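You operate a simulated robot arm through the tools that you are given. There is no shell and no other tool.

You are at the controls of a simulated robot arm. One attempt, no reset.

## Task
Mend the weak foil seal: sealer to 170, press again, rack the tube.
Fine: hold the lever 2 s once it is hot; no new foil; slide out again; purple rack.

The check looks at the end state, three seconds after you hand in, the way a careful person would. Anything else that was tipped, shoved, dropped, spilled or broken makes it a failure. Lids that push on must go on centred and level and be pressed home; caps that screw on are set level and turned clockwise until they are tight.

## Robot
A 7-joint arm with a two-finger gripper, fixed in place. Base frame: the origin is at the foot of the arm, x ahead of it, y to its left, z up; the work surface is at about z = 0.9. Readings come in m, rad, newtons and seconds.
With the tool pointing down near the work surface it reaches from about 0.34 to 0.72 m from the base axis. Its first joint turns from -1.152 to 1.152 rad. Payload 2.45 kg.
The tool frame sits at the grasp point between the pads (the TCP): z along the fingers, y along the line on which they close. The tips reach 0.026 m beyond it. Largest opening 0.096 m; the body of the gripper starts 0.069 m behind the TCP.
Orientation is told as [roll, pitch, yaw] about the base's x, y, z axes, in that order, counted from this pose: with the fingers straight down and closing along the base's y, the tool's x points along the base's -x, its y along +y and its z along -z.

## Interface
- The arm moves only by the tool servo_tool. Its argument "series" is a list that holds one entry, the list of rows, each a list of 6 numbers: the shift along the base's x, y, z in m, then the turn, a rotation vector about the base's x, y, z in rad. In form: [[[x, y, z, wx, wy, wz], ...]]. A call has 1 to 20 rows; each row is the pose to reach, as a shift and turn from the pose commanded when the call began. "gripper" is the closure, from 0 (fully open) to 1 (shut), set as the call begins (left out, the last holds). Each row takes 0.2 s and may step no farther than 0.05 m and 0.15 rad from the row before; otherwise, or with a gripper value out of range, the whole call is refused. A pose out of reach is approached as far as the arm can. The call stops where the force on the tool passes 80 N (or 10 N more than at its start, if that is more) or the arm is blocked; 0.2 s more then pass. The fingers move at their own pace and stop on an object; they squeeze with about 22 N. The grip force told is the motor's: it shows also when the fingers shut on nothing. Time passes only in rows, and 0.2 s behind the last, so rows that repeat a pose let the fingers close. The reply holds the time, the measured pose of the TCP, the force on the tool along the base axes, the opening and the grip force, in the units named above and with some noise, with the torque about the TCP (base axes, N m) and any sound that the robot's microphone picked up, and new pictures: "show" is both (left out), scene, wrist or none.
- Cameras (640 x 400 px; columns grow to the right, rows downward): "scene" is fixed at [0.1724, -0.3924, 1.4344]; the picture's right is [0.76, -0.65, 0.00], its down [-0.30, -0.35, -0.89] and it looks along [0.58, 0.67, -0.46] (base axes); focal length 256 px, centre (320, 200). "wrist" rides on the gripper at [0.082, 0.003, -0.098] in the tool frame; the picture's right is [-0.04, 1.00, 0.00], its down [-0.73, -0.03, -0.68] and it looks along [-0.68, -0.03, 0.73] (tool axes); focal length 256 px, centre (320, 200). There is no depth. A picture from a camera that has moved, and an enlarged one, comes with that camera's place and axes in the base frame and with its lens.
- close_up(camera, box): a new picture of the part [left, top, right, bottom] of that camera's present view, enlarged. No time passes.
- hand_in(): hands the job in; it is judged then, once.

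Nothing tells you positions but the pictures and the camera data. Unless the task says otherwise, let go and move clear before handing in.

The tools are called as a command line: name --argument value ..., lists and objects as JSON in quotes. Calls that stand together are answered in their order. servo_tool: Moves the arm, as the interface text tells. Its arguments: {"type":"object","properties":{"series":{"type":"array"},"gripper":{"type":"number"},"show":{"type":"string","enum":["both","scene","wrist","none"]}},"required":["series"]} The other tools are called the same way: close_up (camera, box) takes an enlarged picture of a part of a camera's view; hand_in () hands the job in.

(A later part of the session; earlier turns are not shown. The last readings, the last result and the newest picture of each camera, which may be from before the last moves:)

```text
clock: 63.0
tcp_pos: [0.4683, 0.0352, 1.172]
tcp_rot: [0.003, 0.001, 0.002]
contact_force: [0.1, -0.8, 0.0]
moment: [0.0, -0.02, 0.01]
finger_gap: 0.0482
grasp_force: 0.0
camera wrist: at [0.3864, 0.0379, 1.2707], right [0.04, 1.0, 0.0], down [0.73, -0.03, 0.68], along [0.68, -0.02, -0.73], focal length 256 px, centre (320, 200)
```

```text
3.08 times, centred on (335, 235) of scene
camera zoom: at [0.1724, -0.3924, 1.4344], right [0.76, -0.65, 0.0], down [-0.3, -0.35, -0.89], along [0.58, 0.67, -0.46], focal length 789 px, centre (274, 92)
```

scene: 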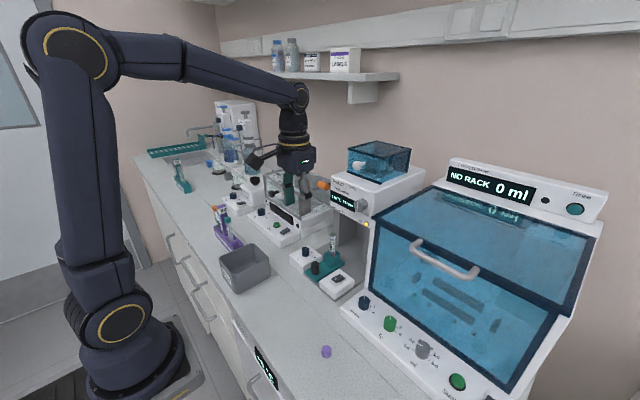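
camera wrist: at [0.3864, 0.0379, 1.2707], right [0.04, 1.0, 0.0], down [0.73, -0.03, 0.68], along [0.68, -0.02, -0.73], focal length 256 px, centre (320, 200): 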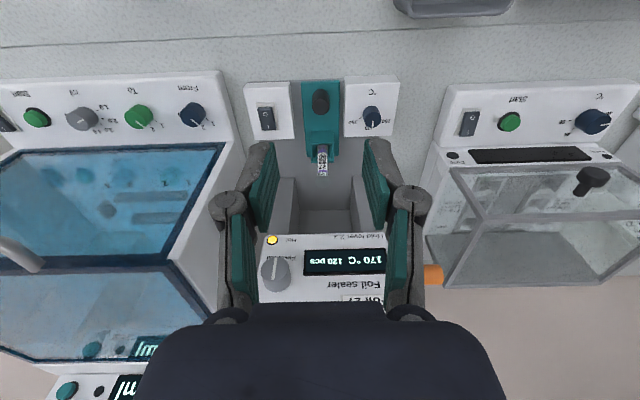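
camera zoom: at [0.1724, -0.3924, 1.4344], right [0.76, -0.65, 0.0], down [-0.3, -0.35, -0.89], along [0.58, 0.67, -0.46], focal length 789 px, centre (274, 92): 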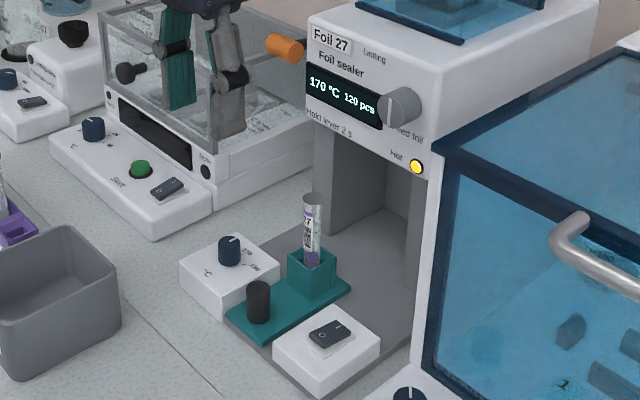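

Slide is out, dial at 170. Let me inspect the tube's foil and the purple rack closely.

close_up --camera "wrist" --box '[295, 135, 350, 185]'

close_up --camera "scene" --box '[315, 225, 350, 265]'

close_up --camera "scene" --box '[195, 195, 255, 255]'

```text
8.00 times, centred on (322, 160) of wrist
camera zoom: at [0.3864, 0.0379, 1.2707], right [0.04, 1.0, 0.0], down [0.73, -0.03, 0.68], along [0.68, -0.02, -0.73], focal length 2048 px, centre (300, 520)
```

zoom: 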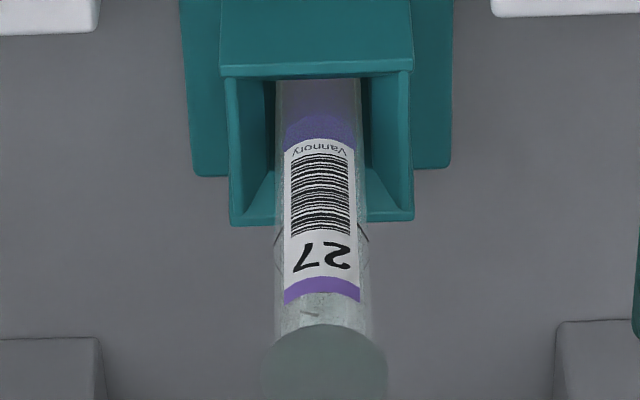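

```text
10.00 times, centred on (332, 245) of scene
camera zoom: at [0.1724, -0.3924, 1.4344], right [0.76, -0.65, 0.0], down [-0.3, -0.35, -0.89], along [0.58, 0.67, -0.46], focal length 2565 px, centre (195, -250)
```

zoom: 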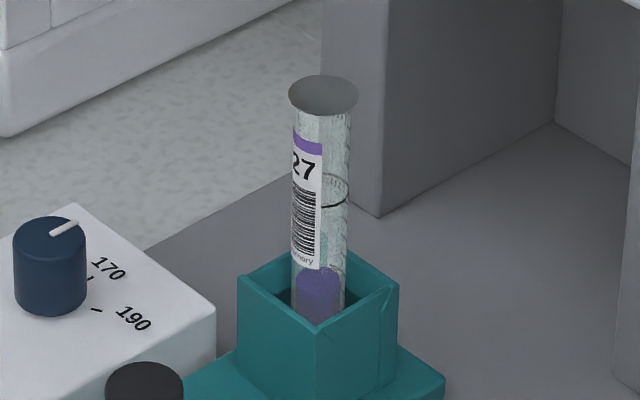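

```text
6.67 times, centred on (225, 225) of scene
camera zoom: at [0.1724, -0.3924, 1.4344], right [0.76, -0.65, 0.0], down [-0.3, -0.35, -0.89], along [0.58, 0.67, -0.46], focal length 1710 px, centre (953, 33)
```

zoom: 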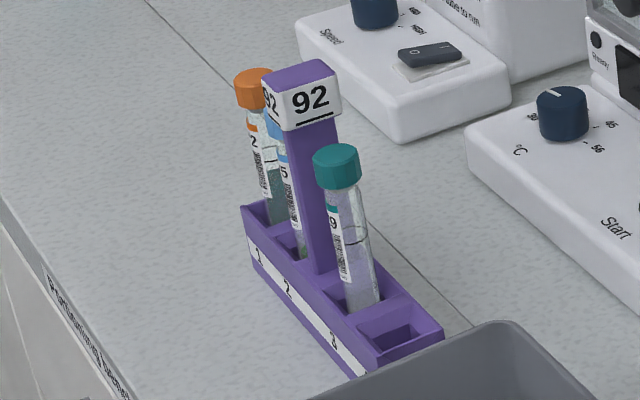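

The foil now lies flat and level on tube 27 — a good sign. Before gripping the tube, I'll survey the purple rack (slot 4 appears to be free) from above to get its coordinates.

servo_tool --series '[[[-0.015, 0.045, 0, 0, 0, 0], [-0.03, 0.09, 0, 0, 0, 0], [-0.045, 0.135, 0, 0, 0, 0], [-0.06, 0.18, 0, 0, 0, 0], [-0.075, 0.225, 0, 0, 0, 0], [-0.09, 0.265, 0, 0, 0, 0], [-0.09, 0.265, 0, 0, 0, 0]]]' --gripper 0.5 --show "both"

close_up --camera "wrist" --box '[200, 0, 480, 160]'

```text
clock: 64.6
tcp_pos: [0.3749, 0.3003, 1.1725]
tcp_rot: [0.004, 0.0, 0.001]
contact_force: [0.3, 0.3, 0.3]
moment: [0.02, -0.01, -0.06]
finger_gap: 0.048
grasp_force: 0.0
camera wrist: at [0.2937, 0.3028, 1.2707], right [0.04, 1.0, 0.0], down [0.73, -0.03, 0.68], along [0.68, -0.02, -0.73], focal length 256 px, centre (320, 200)
```

scene: 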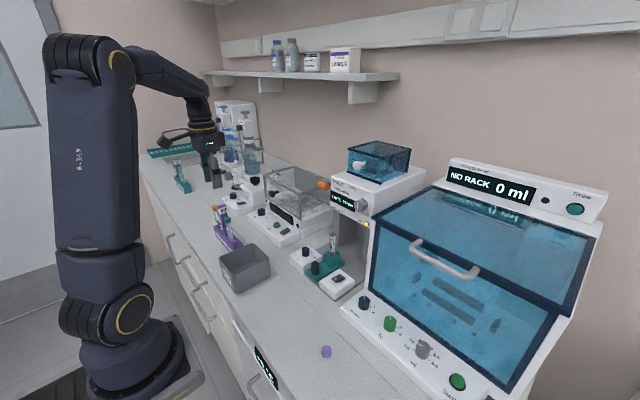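
wrist: 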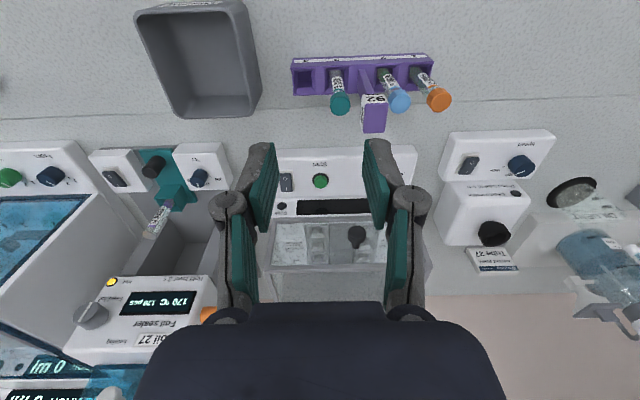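

```text
2.29 times, centred on (340, 80) of wrist
camera zoom: at [0.2937, 0.3028, 1.2707], right [0.04, 1.0, 0.0], down [0.73, -0.03, 0.68], along [0.68, -0.02, -0.73], focal length 585 px, centre (274, 474)
```

zoom: 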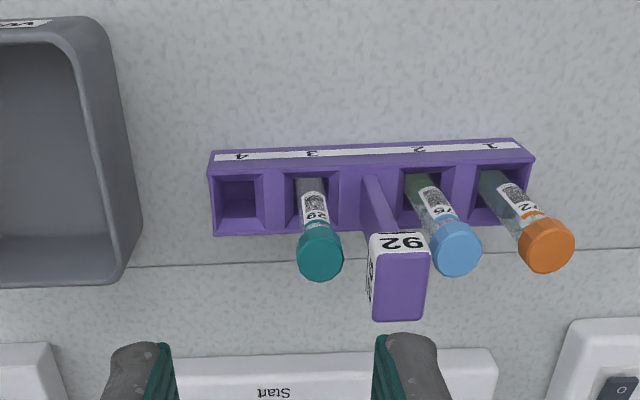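

Slot 4 is empty; I get its centre at ≈ (0.4045, 0.2823), rack top z ≈ 0.93, opening ~26 mm, neighbours 40 mm apart. Let me zoom in on it.

close_up --camera "wrist" --box '[280, 45, 350, 115]'

close_up --camera "scene" --box '[215, 225, 255, 265]'

```text
5.71 times, centred on (315, 80) of wrist
camera zoom: at [0.2937, 0.3028, 1.2707], right [0.04, 1.0, 0.0], down [0.73, -0.03, 0.68], along [0.68, -0.02, -0.73], focal length 1463 px, centre (349, 886)
```

zoom: 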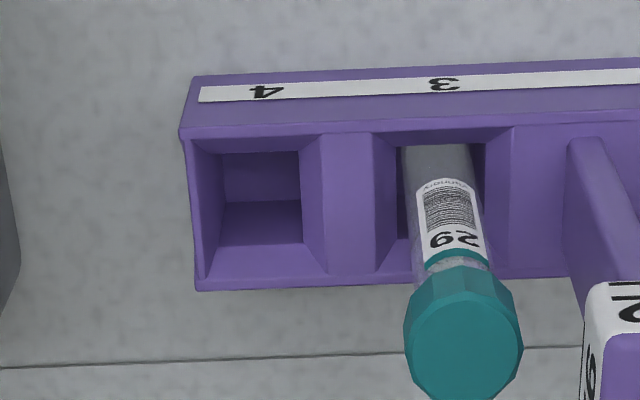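

```text
10.00 times, centred on (235, 245) of scene
camera zoom: at [0.1724, -0.3923, 1.4344], right [0.76, -0.65, 0.0], down [-0.3, -0.35, -0.89], along [0.58, 0.67, -0.46], focal length 2565 px, centre (1170, -250)
```

zoom: 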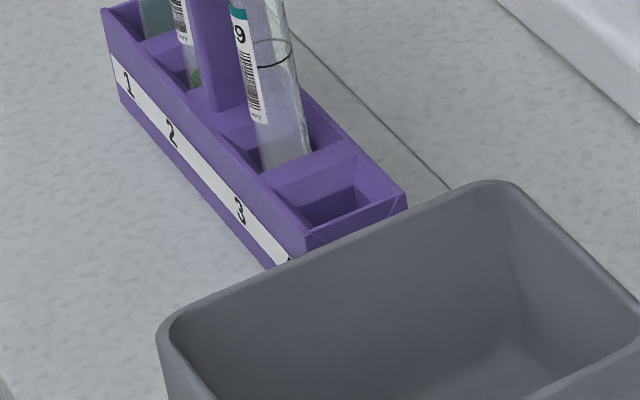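

Each slot has a funnel leading to an ~18 mm hole; slot 4 centre ≈ (0.405, 0.2815). Now I'll go back to the tube at ≈ (0.587, 0.0355) with a slight forward tilt (−0.3) and stop just above it.

servo_tool --series '[[[0.015, -0.045, 0, 0, 0, 0], [0.03, -0.09, 0, 0, 0, 0], [0.045, -0.135, 0, 0, 0, 0], [0.06, -0.18, 0, 0, 0, 0], [0.075, -0.225, 0, 0, -0.1, 0], [0.09, -0.265, 0, 0, -0.2, 0], [0.12, -0.265, -0.02, 0, -0.3, 0], [0.155, -0.265, -0.045, 0, -0.3, 0], [0.185, -0.265, -0.075, 0, -0.3, 0], [0.206, -0.265, -0.1, 0, -0.3, 0], [0.206, -0.265, -0.1, 0, -0.3, 0]]]' --gripper 0.5 --show "both"

close_up --camera "wrist" --box '[220, 60, 420, 240]'

close_up --camera "scene" --box '[280, 170, 390, 290]'

```text
clock: 67.0
tcp_pos: [0.584, 0.0343, 1.0701]
tcp_rot: [0.003, -0.302, 0.001]
contact_force: [-0.5, -0.6, 0.3]
moment: [0.01, 0.01, -0.01]
finger_gap: 0.0481
grasp_force: 0.0
camera wrist: at [0.4775, 0.0371, 1.1404], right [0.03, 1.0, 0.01], down [0.5, -0.03, 0.87], along [0.87, -0.02, -0.5], focal length 256 px, centre (320, 200)
```

scene: 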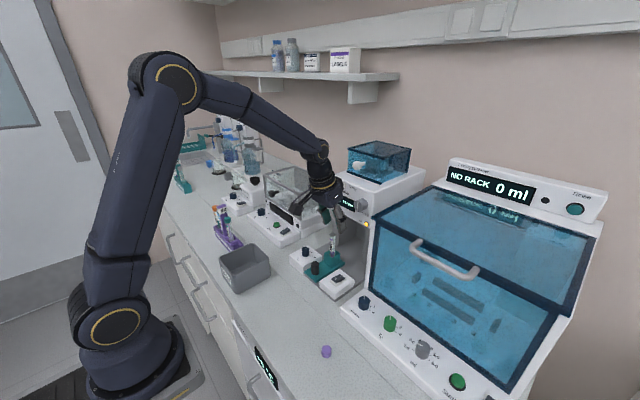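
wrist: 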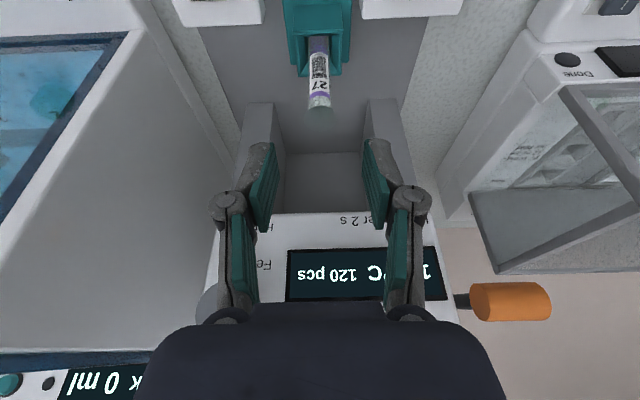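

```text
2.22 times, centred on (320, 150) of wrist
camera zoom: at [0.4775, 0.0371, 1.1404], right [0.03, 1.0, 0.01], down [0.5, -0.03, 0.87], along [0.87, -0.02, -0.5], focal length 569 px, centre (320, 311)
```

zoom: 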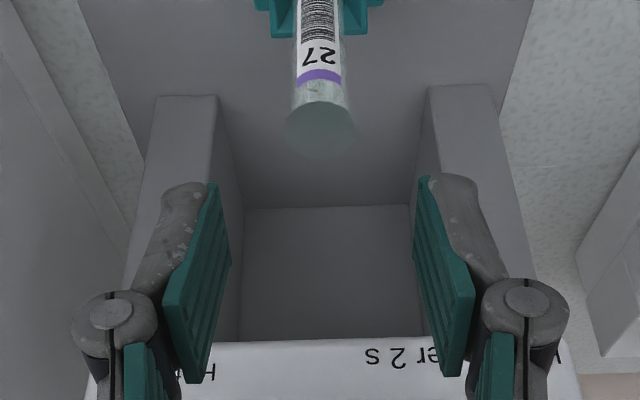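

```text
3.33 times, centred on (335, 230) of scene
camera zoom: at [0.1724, -0.3924, 1.4344], right [0.76, -0.65, 0.0], down [-0.3, -0.35, -0.89], along [0.58, 0.67, -0.46], focal length 855 px, centre (270, 100)
```

zoom: 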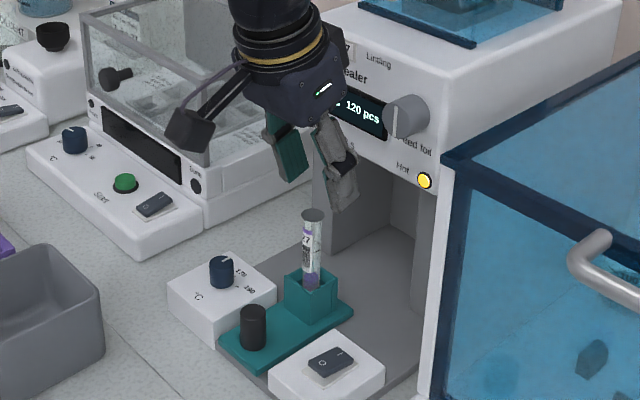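

Tube axis at ≈ (0.588, 0.0355). Lowering so the pads grip the glass below the foil and above the holder rim.

servo_tool --series '[[[0.001, 0.0005, -0.025, 0, 0, 0], [0.002, 0.001, -0.05, 0, 0, 0], [0.002, 0.001, -0.068, 0, 0, 0], [0.002, 0.001, -0.077, 0, 0, 0], [0.002, 0.001, -0.077, 0, 0, 0]]]' --gripper 0.5 --show "both"

close_up --camera "wrist" --box '[220, 60, 420, 240]'

close_up --camera "scene" --box '[290, 200, 370, 280]'

```text
clock: 68.2
tcp_pos: [0.5853, 0.0342, 0.9933]
tcp_rot: [0.005, -0.301, 0.003]
contact_force: [-0.1, 0.0, -0.8]
moment: [0.0, -0.04, 0.03]
finger_gap: 0.0482
grasp_force: 0.0
camera wrist: at [0.478, 0.0384, 1.0627], right [0.03, 1.0, 0.01], down [0.5, -0.03, 0.87], along [0.87, -0.02, -0.5], focal length 256 px, centre (320, 200)
```

scene: 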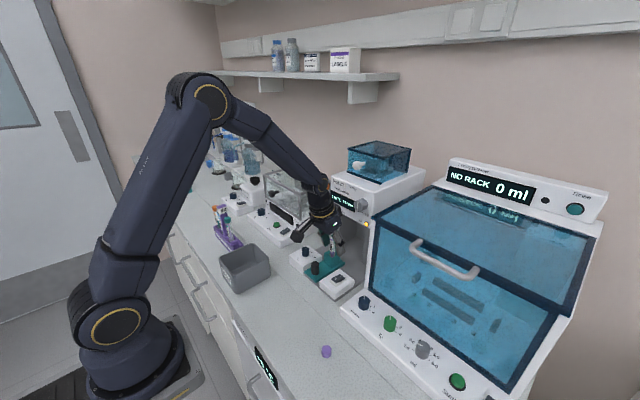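
wrist: 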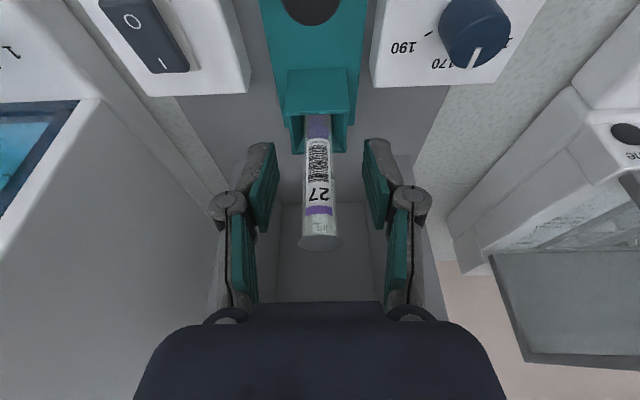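

```text
2.22 times, centred on (320, 150) of wrist
camera zoom: at [0.478, 0.0384, 1.0627], right [0.03, 1.0, 0.01], down [0.5, -0.03, 0.87], along [0.87, -0.02, -0.5], focal length 569 px, centre (320, 311)
```

zoom: 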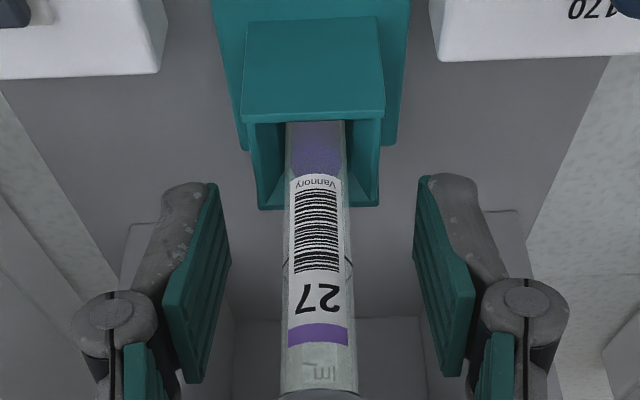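

```text
5.00 times, centred on (330, 240) of scene
camera zoom: at [0.1724, -0.3924, 1.4344], right [0.76, -0.65, 0.0], down [-0.3, -0.35, -0.89], along [0.58, 0.67, -0.46], focal length 1282 px, centre (270, 0)
```

zoom: 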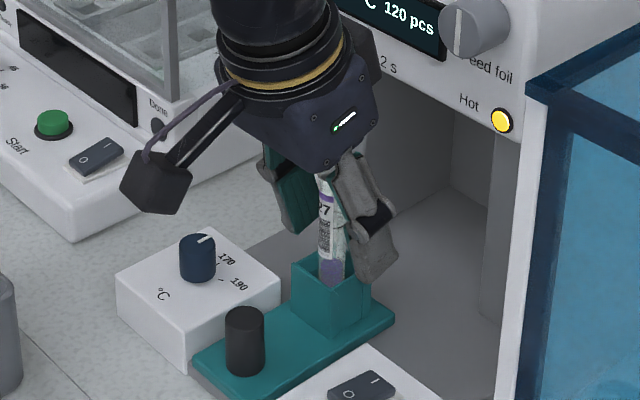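

Pads sit around the glass between holder rim and foil, tube centred. Closing the gripper.

servo_tool --series '[[[0, 0, 0, 0, 0, 0], [0, 0, 0, 0, 0, 0], [0, 0, 0, 0, 0, 0], [0, 0, 0, 0, 0, 0], [0, 0, 0, 0, 0, 0]]]' --gripper 1.0 --show "both"

close_up --camera "wrist" --box '[220, 60, 420, 260]'

close_up --camera "scene" --box '[290, 200, 370, 280]'

```text
clock: 69.4
tcp_pos: [0.5851, 0.036, 0.9925]
tcp_rot: [0.002, -0.3, 0.005]
contact_force: [-0.2, 0.5, 1.0]
moment: [-0.02, -0.02, -0.03]
finger_gap: 0.0143
grasp_force: 21.9
camera wrist: at [0.478, 0.0384, 1.063], right [0.03, 1.0, 0.01], down [0.5, -0.03, 0.87], along [0.87, -0.02, -0.5], focal length 256 px, centre (320, 200)
```

scene: 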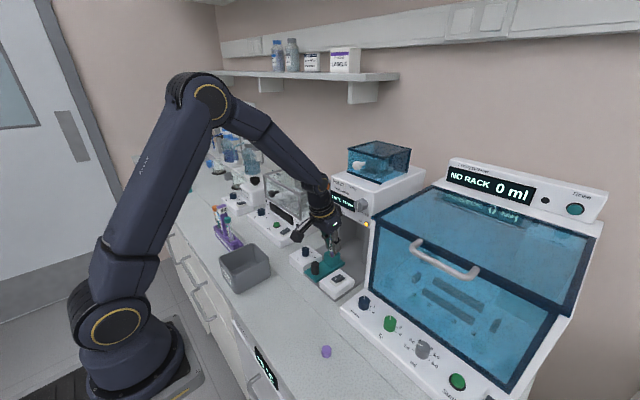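
wrist: 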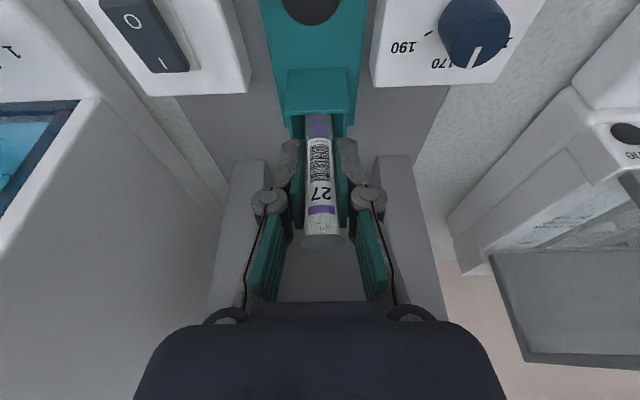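

```text
2.00 times, centred on (320, 160) of wrist
camera zoom: at [0.478, 0.0384, 1.063], right [0.03, 1.0, 0.01], down [0.5, -0.03, 0.87], along [0.87, -0.02, -0.5], focal length 512 px, centre (320, 280)
```

zoom: 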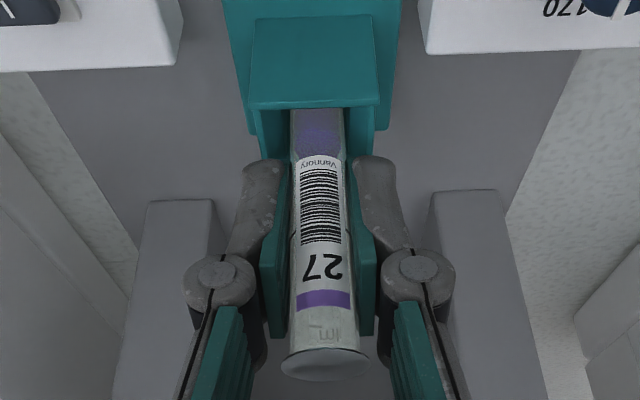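

```text
5.00 times, centred on (330, 240) of scene
camera zoom: at [0.1724, -0.3924, 1.4344], right [0.76, -0.65, 0.0], down [-0.3, -0.35, -0.89], along [0.58, 0.67, -0.46], focal length 1282 px, centre (270, 0)
```

zoom: 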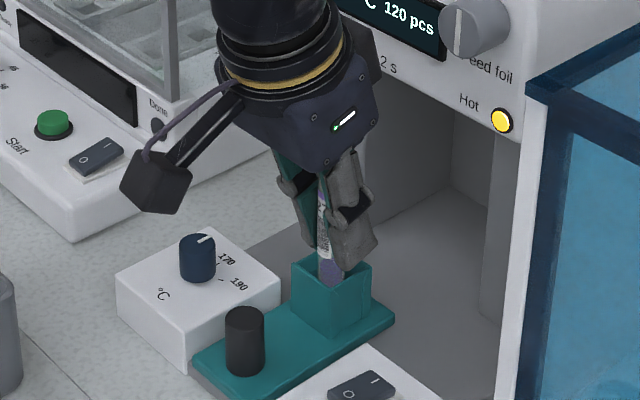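

Tube gripped (14.3 mm), foil clear above the pads. Lifting straight up out of the holder.

servo_tool --series '[[[0, 0, 0.012, 0, 0, 0], [0, 0, 0.025, 0, 0, 0], [0, 0, 0.04, 0, 0, 0], [0, 0, 0.055, 0, 0, 0], [-0.005, 0, 0.068, 0, 0, 0], [-0.005, 0, 0.068, 0, 0, 0]]]' --gripper 1.0 --show "both"

close_up --camera "scene" --box '[290, 190, 370, 290]'

```text
clock: 70.8
tcp_pos: [0.5816, 0.0354, 1.0612]
tcp_rot: [0.004, -0.301, 0.003]
contact_force: [-1.0, 0.7, 0.0]
moment: [0.0, -0.01, 0.0]
finger_gap: 0.0143
grasp_force: 21.7
camera wrist: at [0.4743, 0.0382, 1.1322], right [0.03, 1.0, 0.01], down [0.5, -0.03, 0.87], along [0.87, -0.02, -0.5], focal length 256 px, centre (320, 200)
```

scene: 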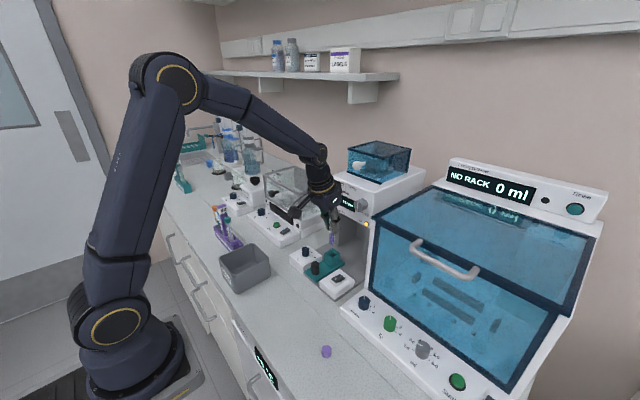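
wrist: 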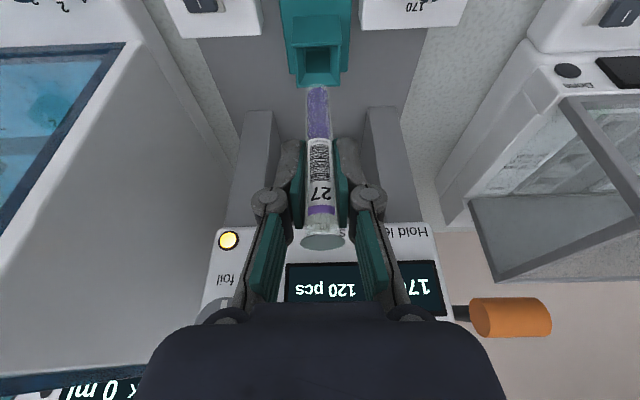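

```text
4.00 times, centred on (330, 240) of scene
camera zoom: at [0.1724, -0.3924, 1.4344], right [0.76, -0.65, 0.0], down [-0.3, -0.35, -0.89], along [0.58, 0.67, -0.46], focal length 1026 px, centre (280, 40)
```

zoom: 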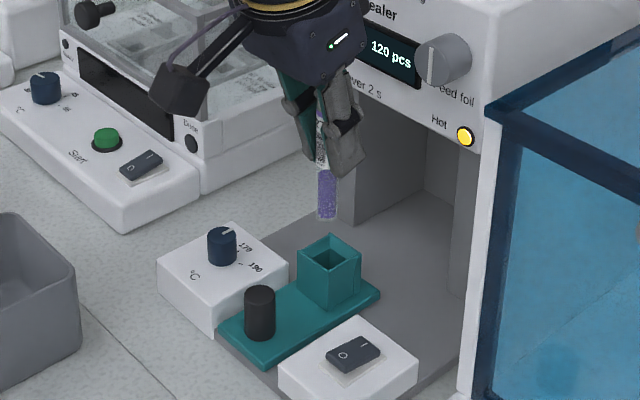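

Tube is out of the holder. Its bottom is ≈ 80 mm below the TCP. I'll retreat from the sealer, raise, turn the tool +90° about vertical (so it closes along x and leans away from the neighbouring tubes) and go above slot 4.

servo_tool --series '[[[-0.03, 0, 0.02, 0, 0, 0], [-0.07, 0.01, 0.04, 0, 0, 0], [-0.1, 0.03, 0.06, 0, 0, 0.1], [-0.125, 0.06, 0.07, 0, 0, 0.23], [-0.14, 0.09, 0.07, 0, 0, 0.36], [-0.15, 0.12, 0.07, 0, 0, 0.49], [-0.16, 0.15, 0.07, 0, 0, 0.62], [-0.165, 0.175, 0.07, 0, 0, 0.75], [-0.17, 0.2, 0.07, 0, 0, 0.88], [-0.172, 0.22, 0.07, 0, 0, 1.01], [-0.174, 0.235, 0.07, 0, 0, 1.14], [-0.176, 0.245, 0.07, 0, 0, 1.27], [-0.1765, 0.246, 0.07, 0, 0, 1.4], [-0.1765, 0.246, 0.07, 0, 0, 1.5], [-0.1765, 0.246, 0.07, 0, 0, 1.571], [-0.1765, 0.246, 0.07, 0, 0, 1.571]]]' --gripper 1.0 --show "both"

close_up --camera "scene" --box '[180, 130, 280, 260]'

close_up --camera "wrist" --box '[200, 20, 440, 260]'

```text
clock: 74.2
tcp_pos: [0.4048, 0.2808, 1.1331]
tcp_rot: [0.002, -0.299, 1.574]
contact_force: [0.5, 0.5, -0.1]
moment: [-0.03, 0.01, 0.0]
finger_gap: 0.0142
grasp_force: 22.0
camera wrist: at [0.4021, 0.1746, 1.2028], right [-1.0, 0.03, 0.01], down [0.03, 0.5, 0.87], along [0.02, 0.87, -0.5], focal length 256 px, centre (320, 200)
```

scene: 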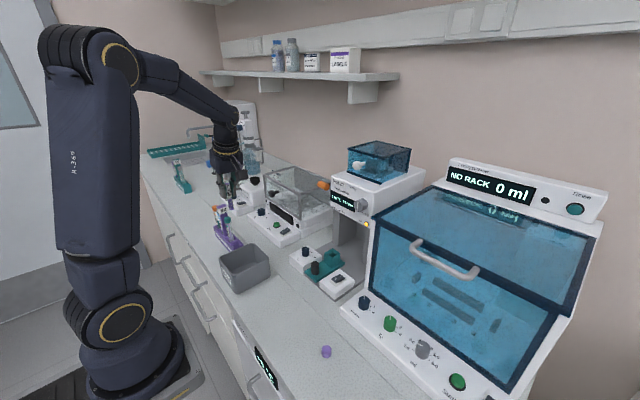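
wrist: 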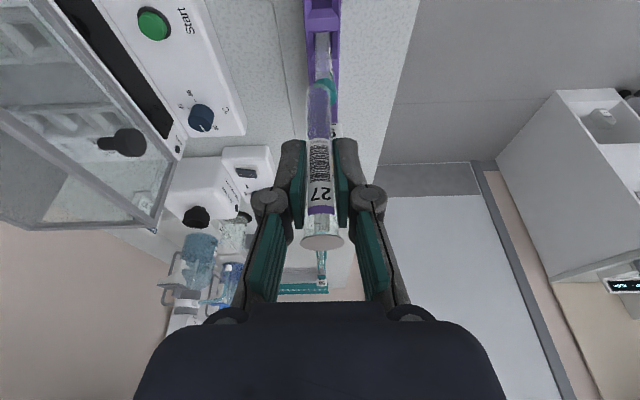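

```text
3.08 times, centred on (230, 195) of scene
camera zoom: at [0.1724, -0.3924, 1.4344], right [0.76, -0.65, 0.0], down [-0.3, -0.35, -0.89], along [0.58, 0.67, -0.46], focal length 789 px, centre (597, 215)
```

zoom: 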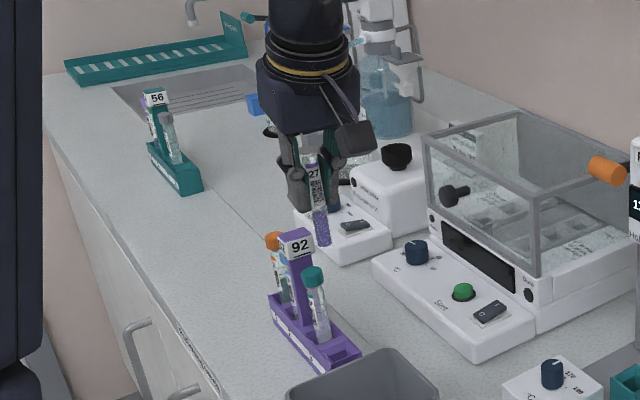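

```text
1.67 times, centred on (320, 140) of wrist
camera zoom: at [0.4021, 0.1746, 1.2028], right [-1.0, 0.03, 0.01], down [0.03, 0.5, 0.87], along [0.02, 0.87, -0.5], focal length 427 px, centre (320, 300)
```

zoom: 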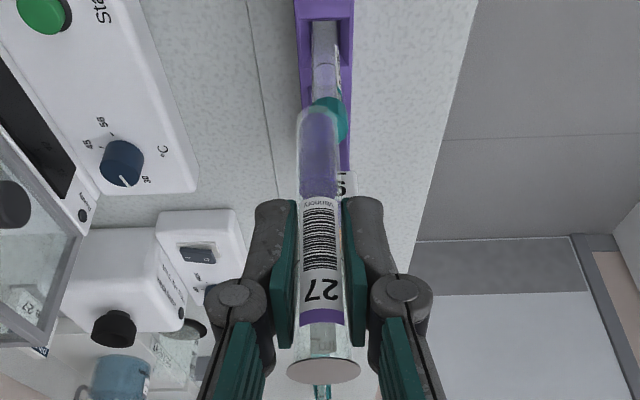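

The tube hangs vertically above the rack area; slot 4 is hidden below/behind the tube. Let me zoom in to measure the rack's x line from this view.

close_up --camera "wrist" --box '[280, 0, 360, 110]'

close_up --camera "scene" --box '[200, 175, 260, 260]'

```text
3.64 times, centred on (320, 55) of wrist
camera zoom: at [0.4021, 0.1746, 1.2028], right [-1.0, 0.03, 0.01], down [0.03, 0.5, 0.87], along [0.02, 0.87, -0.5], focal length 931 px, centre (320, 727)
```

zoom: 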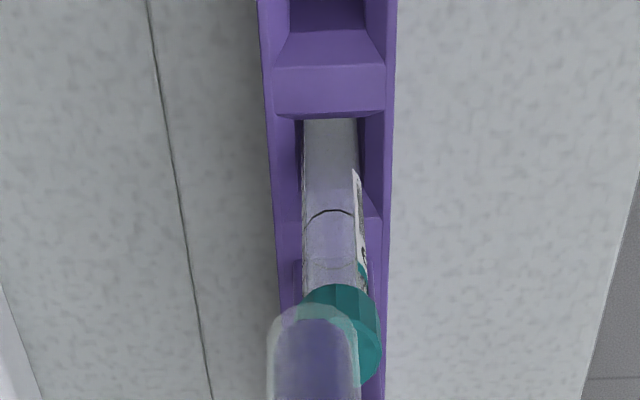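

```text
4.71 times, centred on (230, 218) of scene
camera zoom: at [0.1724, -0.3924, 1.4344], right [0.76, -0.65, 0.0], down [-0.3, -0.35, -0.89], along [0.58, 0.67, -0.46], focal length 1207 px, centre (744, 118)
```

zoom: 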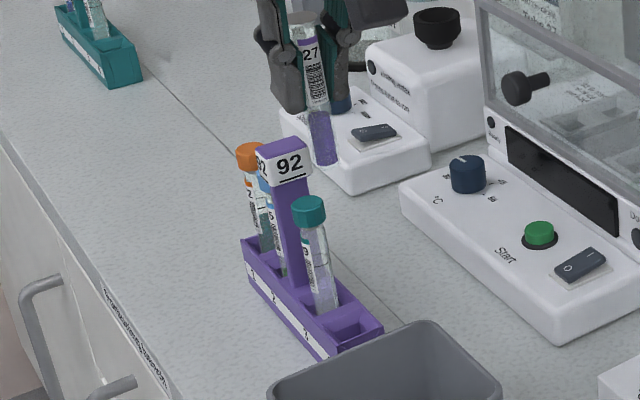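

The two views disagree by a few mm, so I'll lower until the tube bottom is ~2 cm above the rack and align visually at close range.

servo_tool --series '[[[-0.001, 0.001, -0.03, 0, 0, 0], [-0.002, 0.002, -0.06, 0, 0, 0], [-0.0025, 0.0025, -0.085, 0, 0, 0], [-0.0025, 0.0025, -0.1, 0, 0, 0], [-0.0025, 0.0025, -0.1, 0, 0, 0]]]' --gripper 1.0 --show "both"

close_up --camera "wrist" --box '[260, 20, 380, 180]'

close_up --camera "scene" --box '[205, 195, 265, 265]'

```text
clock: 75.4
tcp_pos: [0.4025, 0.2844, 1.0315]
tcp_rot: [0.005, -0.3, 1.575]
contact_force: [-0.4, 0.1, -0.4]
moment: [-0.01, 0.01, 0.02]
finger_gap: 0.0143
grasp_force: 22.4
camera wrist: at [0.3998, 0.1767, 1.1019], right [-1.0, 0.03, 0.01], down [0.03, 0.5, 0.87], along [0.02, 0.87, -0.5], focal length 256 px, centre (320, 200)
```

scene: 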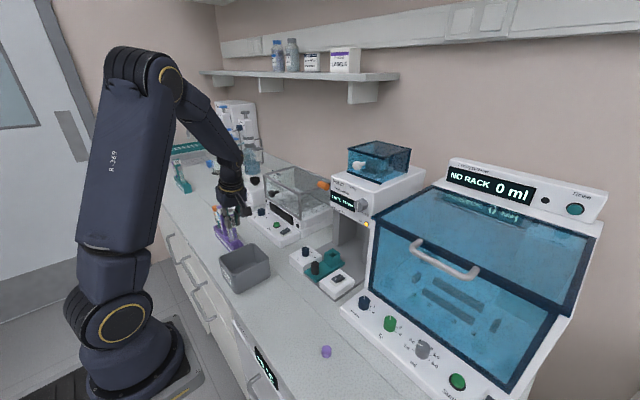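
wrist: 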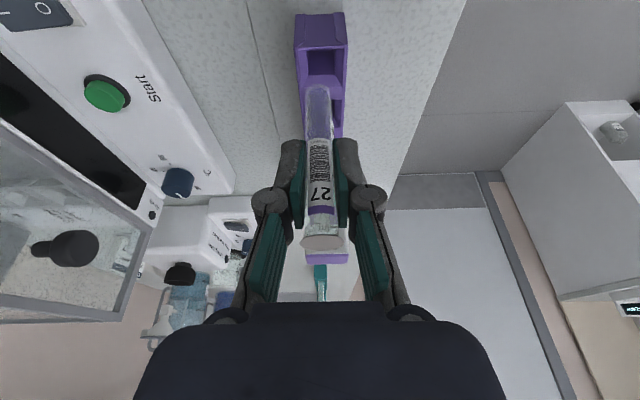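

```text
2.50 times, centred on (320, 100) of wrist
camera zoom: at [0.3998, 0.1767, 1.1019], right [-1.0, 0.03, 0.01], down [0.03, 0.5, 0.87], along [0.02, 0.87, -0.5], focal length 640 px, centre (320, 450)
```

zoom: 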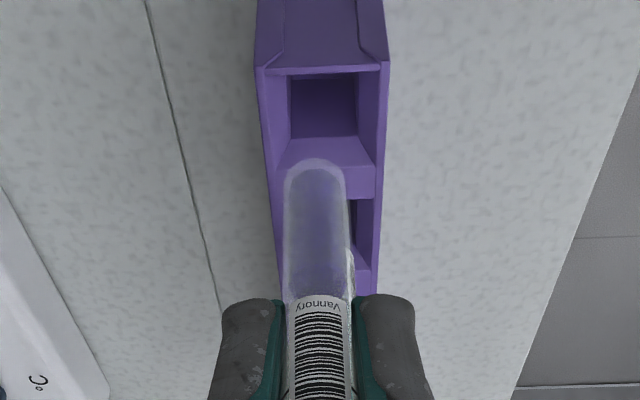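

```text
5.71 times, centred on (235, 230) of scene
camera zoom: at [0.1724, -0.3924, 1.4344], right [0.76, -0.65, 0.0], down [-0.3, -0.35, -0.89], along [0.58, 0.67, -0.46], focal length 1466 px, centre (806, 29)
```

zoom: 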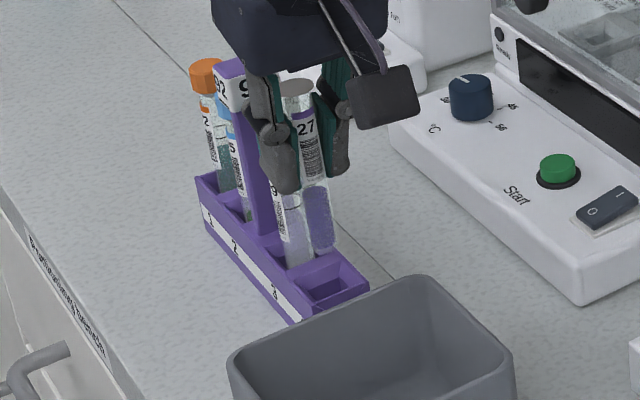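

close_up --camera "scene" --box '[222, 228, 252, 256]'

close_up --camera "wrist" --box '[285, 5, 355, 95]'

```text
14.29 times, centred on (237, 242) of scene
camera zoom: at [0.1724, -0.3924, 1.4344], right [0.76, -0.65, 0.0], down [-0.3, -0.35, -0.89], along [0.58, 0.67, -0.46], focal length 3664 px, centre (1506, -400)
```

zoom: 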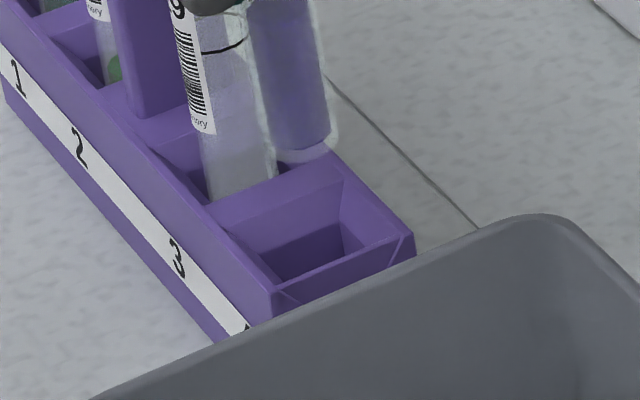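

```text
4.44 times, centred on (320, 50) of wrist
camera zoom: at [0.3998, 0.1767, 1.1019], right [-1.0, 0.03, 0.01], down [0.03, 0.5, 0.87], along [0.02, 0.87, -0.5], focal length 1138 px, centre (320, 867)
```

zoom: 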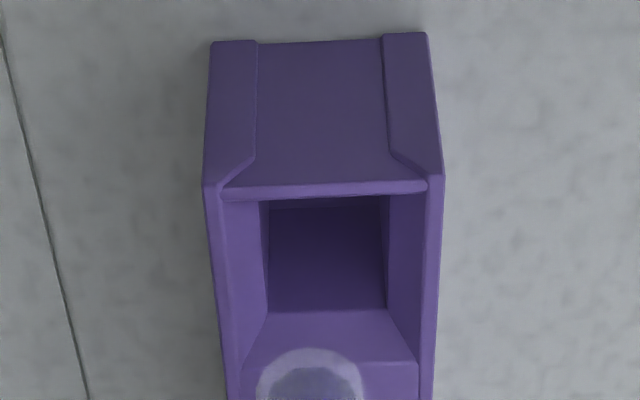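

Combining the views: slot 4 centre ≈ (0.400, 0.2812), rack top z ≈ 0.94. I'll shift the tube by (−2.5, −3.2) mm and check again from both cameras.

servo_tool --series '[[[-0.0025, -0.0032, 0, 0, 0, 0], [-0.0025, -0.0032, 0, 0, 0, 0], [-0.0025, -0.0032, 0, 0, 0, 0]]]' --gripper 1.0 --show "none"

close_up --camera "wrist" --box '[280, 10, 360, 110]'

close_up --camera "scene" --box '[218, 224, 254, 256]'

```text
clock: 76.2
tcp_pos: [0.3992, 0.2812, 1.0326]
tcp_rot: [0.003, -0.299, 1.575]
contact_force: [-0.3, 0.5, 1.1]
moment: [-0.02, 0.02, 0.01]
finger_gap: 0.0141
grasp_force: 22.3
```

```text
4.00 times, centred on (320, 60) of wrist
camera zoom: at [0.3972, 0.1734, 1.1027], right [-1.0, 0.03, 0.01], down [0.03, 0.5, 0.87], along [0.02, 0.87, -0.5], focal length 1024 px, centre (320, 760)
```

zoom: 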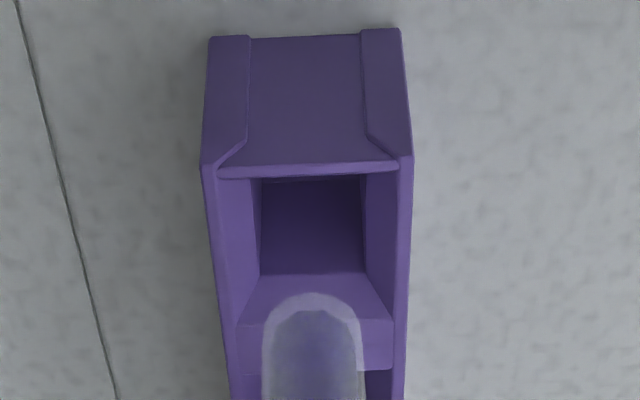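

```text
12.50 times, centred on (236, 240) of scene
camera zoom: at [0.1724, -0.3924, 1.4344], right [0.76, -0.65, 0.0], down [-0.3, -0.35, -0.89], along [0.58, 0.67, -0.46], focal length 3206 px, centre (1370, -300)
```

zoom: 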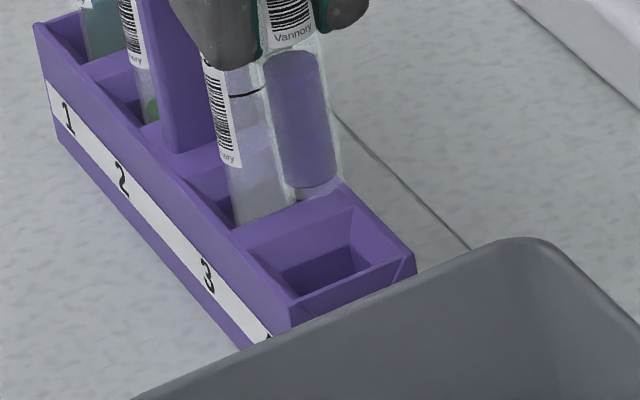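

The tube is centred over slot 4 in both views. Lowering slowly into the slot.

servo_tool --series '[[[0, 0, -0.008, 0, 0, 0], [0, 0, -0.016, 0, 0, 0], [0, 0, -0.024, 0, 0, 0], [0, 0, -0.03, 0, 0, 0], [0, 0, -0.03, 0, 0, 0]]]' --gripper 1.0 --show "both"

close_up --camera "wrist" --box '[270, 10, 370, 140]'

close_up --camera "scene" --box '[205, 200, 260, 260]'

```text
clock: 77.4
tcp_pos: [0.3998, 0.282, 1.0024]
tcp_rot: [0.003, -0.3, 1.573]
contact_force: [-0.4, -0.5, 0.2]
moment: [0.0, 0.04, -0.03]
finger_gap: 0.0142
grasp_force: 22.1
camera wrist: at [0.3969, 0.174, 1.0724], right [-1.0, 0.03, 0.01], down [0.03, 0.5, 0.87], along [0.02, 0.87, -0.5], focal length 256 px, centre (320, 200)
```

scene: 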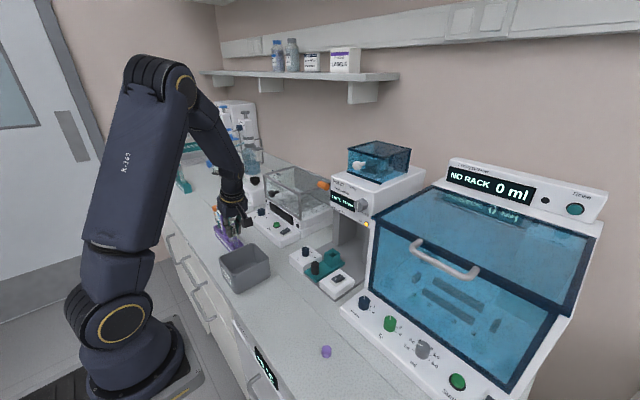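
wrist: 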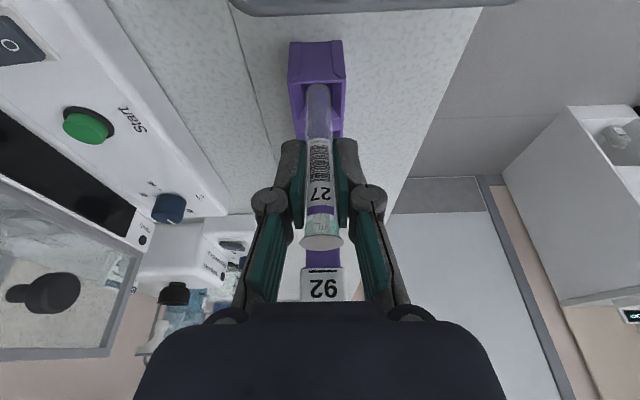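

```text
3.08 times, centred on (320, 75) of wrist
camera zoom: at [0.3969, 0.174, 1.0724], right [-1.0, 0.03, 0.01], down [0.03, 0.5, 0.87], along [0.02, 0.87, -0.5], focal length 788 px, centre (320, 585)
```

zoom: 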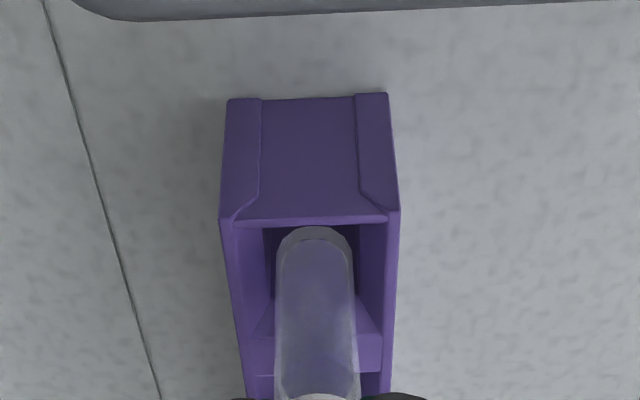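

```text
6.67 times, centred on (232, 230) of scene
camera zoom: at [0.1724, -0.3924, 1.4344], right [0.76, -0.65, 0.0], down [-0.3, -0.35, -0.89], along [0.58, 0.67, -0.46], focal length 1710 px, centre (903, 0)
```

zoom: 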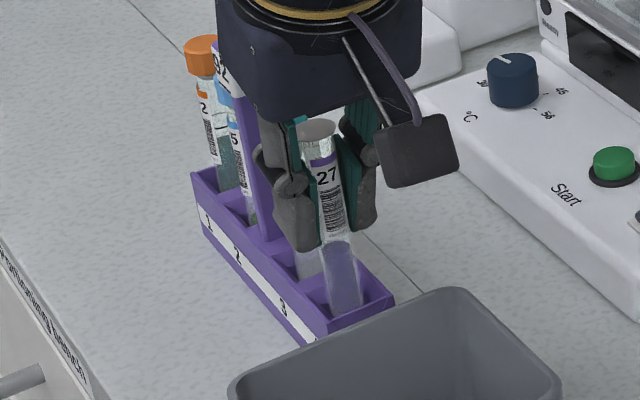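

The tube bottom is inside the slot with no contact. Continuing slowly to the floor, with a small +x trim.

servo_tool --series '[[[0.0007, 0, -0.003, 0, 0, 0], [0.0007, 0, -0.006, 0, 0, 0], [0.0007, 0, -0.009, 0, 0, 0], [0.0007, 0, -0.011, 0, 0, 0], [0.0007, 0, -0.011, 0, 0, 0]]]' --gripper 1.0 --show "both"

close_up --camera "scene" --box '[205, 200, 260, 260]'

close_up --camera "wrist" --box '[270, 10, 370, 140]'

```text
clock: 78.6
tcp_pos: [0.4008, 0.2815, 0.9914]
tcp_rot: [0.004, -0.3, 1.572]
contact_force: [0.2, -0.1, -0.9]
moment: [0.01, 0.0, 0.01]
finger_gap: 0.014
grasp_force: 22.0
camera wrist: at [0.398, 0.1742, 1.0614], right [-1.0, 0.03, 0.01], down [0.03, 0.5, 0.87], along [0.02, 0.87, -0.5], focal length 256 px, centre (320, 200)
```

scene: 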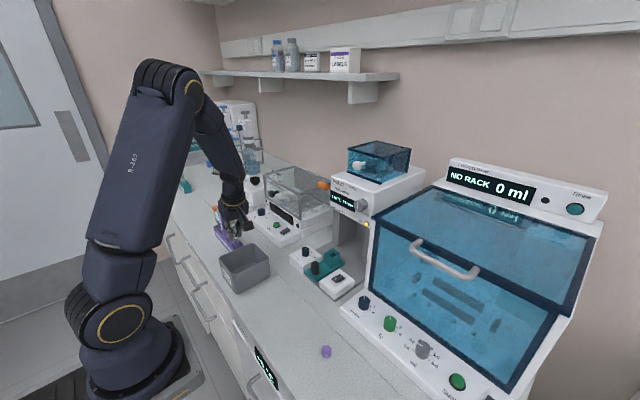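
wrist: 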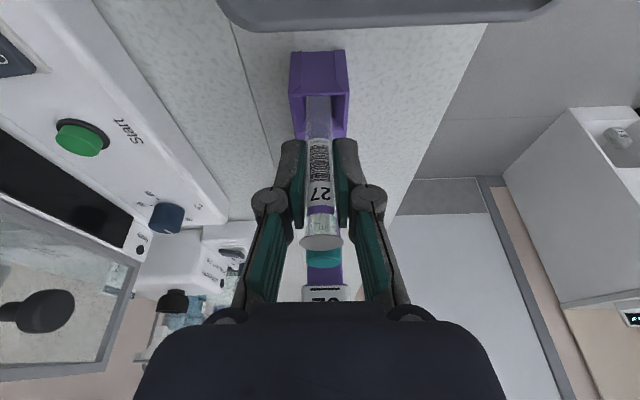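

```text
6.67 times, centred on (232, 230) of scene
camera zoom: at [0.1724, -0.3924, 1.4344], right [0.76, -0.65, 0.0], down [-0.3, -0.35, -0.89], along [0.58, 0.67, -0.46], focal length 1710 px, centre (903, 0)
```

zoom: 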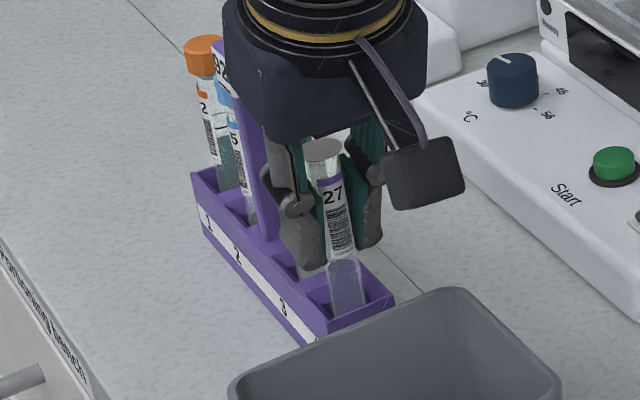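

```text
3.08 times, centred on (320, 75) of wrist
camera zoom: at [0.398, 0.1742, 1.0614], right [-1.0, 0.03, 0.01], down [0.03, 0.5, 0.87], along [0.02, 0.87, -0.5], focal length 788 px, centre (320, 585)
```

zoom: 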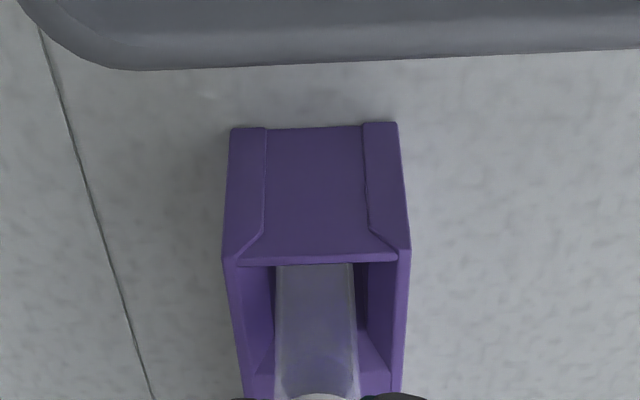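

servo_tool --series '[[[0, 0, -0.002, 0, 0, 0], [0, 0, -0.004, 0, 0, 0], [0, 0, -0.006, 0, 0, 0]]]' --gripper 1.0 --show "none"

```text
clock: 79.4
tcp_pos: [0.4002, 0.2798, 0.985]
tcp_rot: [0.004, -0.3, 1.576]
contact_force: [0.5, -0.3, -0.1]
moment: [0.0, -0.01, -0.01]
finger_gap: 0.0141
grasp_force: 21.9
```

servo_tool --series '[[[0, 0, -0.0015, 0, 0, 0], [0, 0, -0.003, 0, 0, 0], [0, 0, -0.0045, 0, 0, 0]]]' --gripper 1.0 --show "none"

close_up --camera "scene" --box '[205, 200, 260, 260]'

```text
clock: 80.2
tcp_pos: [0.3999, 0.2811, 0.9806]
tcp_rot: [0.004, -0.301, 1.573]
contact_force: [-0.6, 0.2, 0.4]
moment: [-0.01, -0.01, 0.0]
finger_gap: 0.014
grasp_force: 22.2
```

```text
6.67 times, centred on (232, 230) of scene
camera zoom: at [0.1724, -0.3924, 1.4344], right [0.76, -0.65, 0.0], down [-0.3, -0.35, -0.89], along [0.58, 0.67, -0.46], focal length 1710 px, centre (903, 0)
```

zoom: 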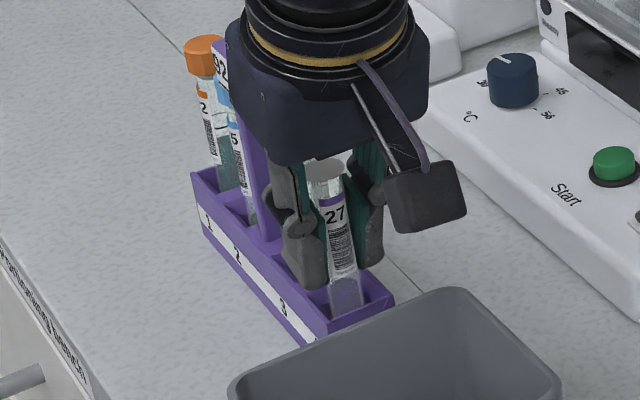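

servo_tool --series '[[[0, 0, -0.0015, 0, 0, 0], [0, 0, -0.003, 0, 0, 0], [0, 0, -0.0045, 0, 0, 0]]]' --gripper 1.0 --show "none"

```text
clock: 81.0
tcp_pos: [0.3997, 0.2814, 0.9762]
tcp_rot: [0.004, -0.3, 1.574]
contact_force: [0.0, -0.7, -0.5]
moment: [-0.04, 0.0, 0.01]
finger_gap: 0.0142
grasp_force: 21.8
```

close_up --camera "scene" --box '[215, 215, 255, 260]'

close_up --camera "wrist" --box '[260, 20, 380, 260]'

```text
8.89 times, centred on (235, 238) of scene
camera zoom: at [0.1724, -0.3924, 1.4344], right [0.76, -0.65, 0.0], down [-0.3, -0.35, -0.89], along [0.58, 0.67, -0.46], focal length 2280 px, centre (1076, -133)
```

zoom: 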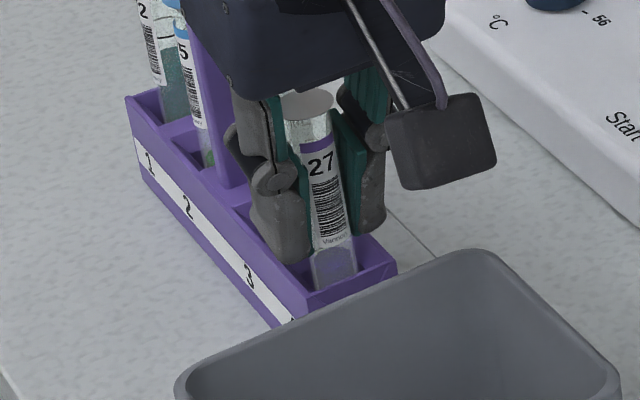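

```text
1.67 times, centred on (320, 140) of wrist
camera zoom: at [0.3978, 0.174, 1.0462], right [-1.0, 0.03, 0.01], down [0.03, 0.5, 0.87], along [0.02, 0.87, -0.5], focal length 427 px, centre (320, 300)
```

zoom: 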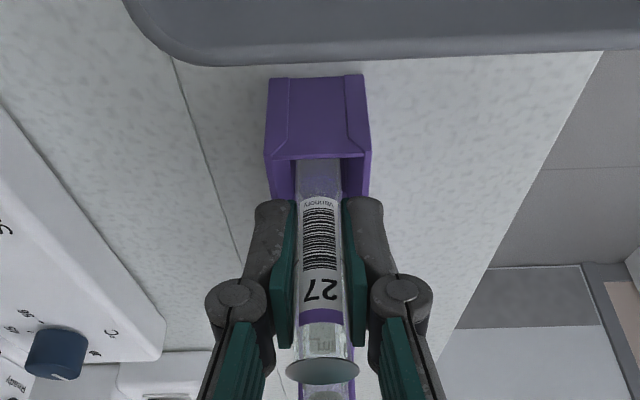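

Fingertips still have ~7 mm above the rack rim; the tube seems a few mm from the floor. I'll lower in 1 mm steps watching the force.

servo_tool --series '[[[0, 0, -0.001, 0, 0, 0], [0, 0, -0.002, 0, 0, 0], [0, 0, -0.003, 0, 0, 0]]]' --gripper 1.0 --show "none"

close_up --camera "scene" --box '[215, 215, 255, 260]'

```text
clock: 81.8
tcp_pos: [0.401, 0.2803, 0.9753]
tcp_rot: [-0.002, -0.303, 1.575]
contact_force: [-1.2, -3.8, 21.9]
moment: [-0.23, -0.02, 0.03]
finger_gap: 0.0144
grasp_force: 22.2
```

```text
8.89 times, centred on (235, 238) of scene
camera zoom: at [0.1721, -0.3927, 1.4344], right [0.76, -0.65, 0.0], down [-0.3, -0.35, -0.89], along [0.58, 0.67, -0.46], focal length 2280 px, centre (1076, -133)
```

zoom: 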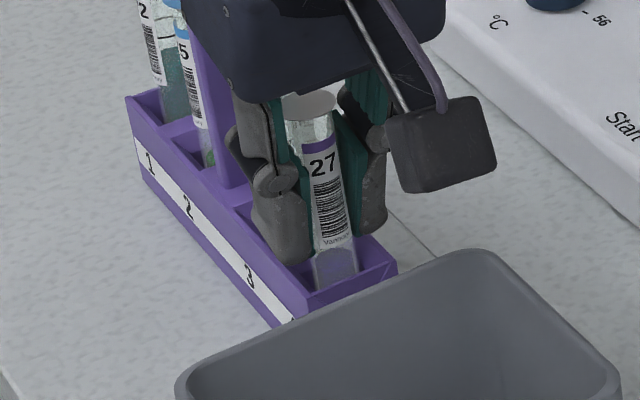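

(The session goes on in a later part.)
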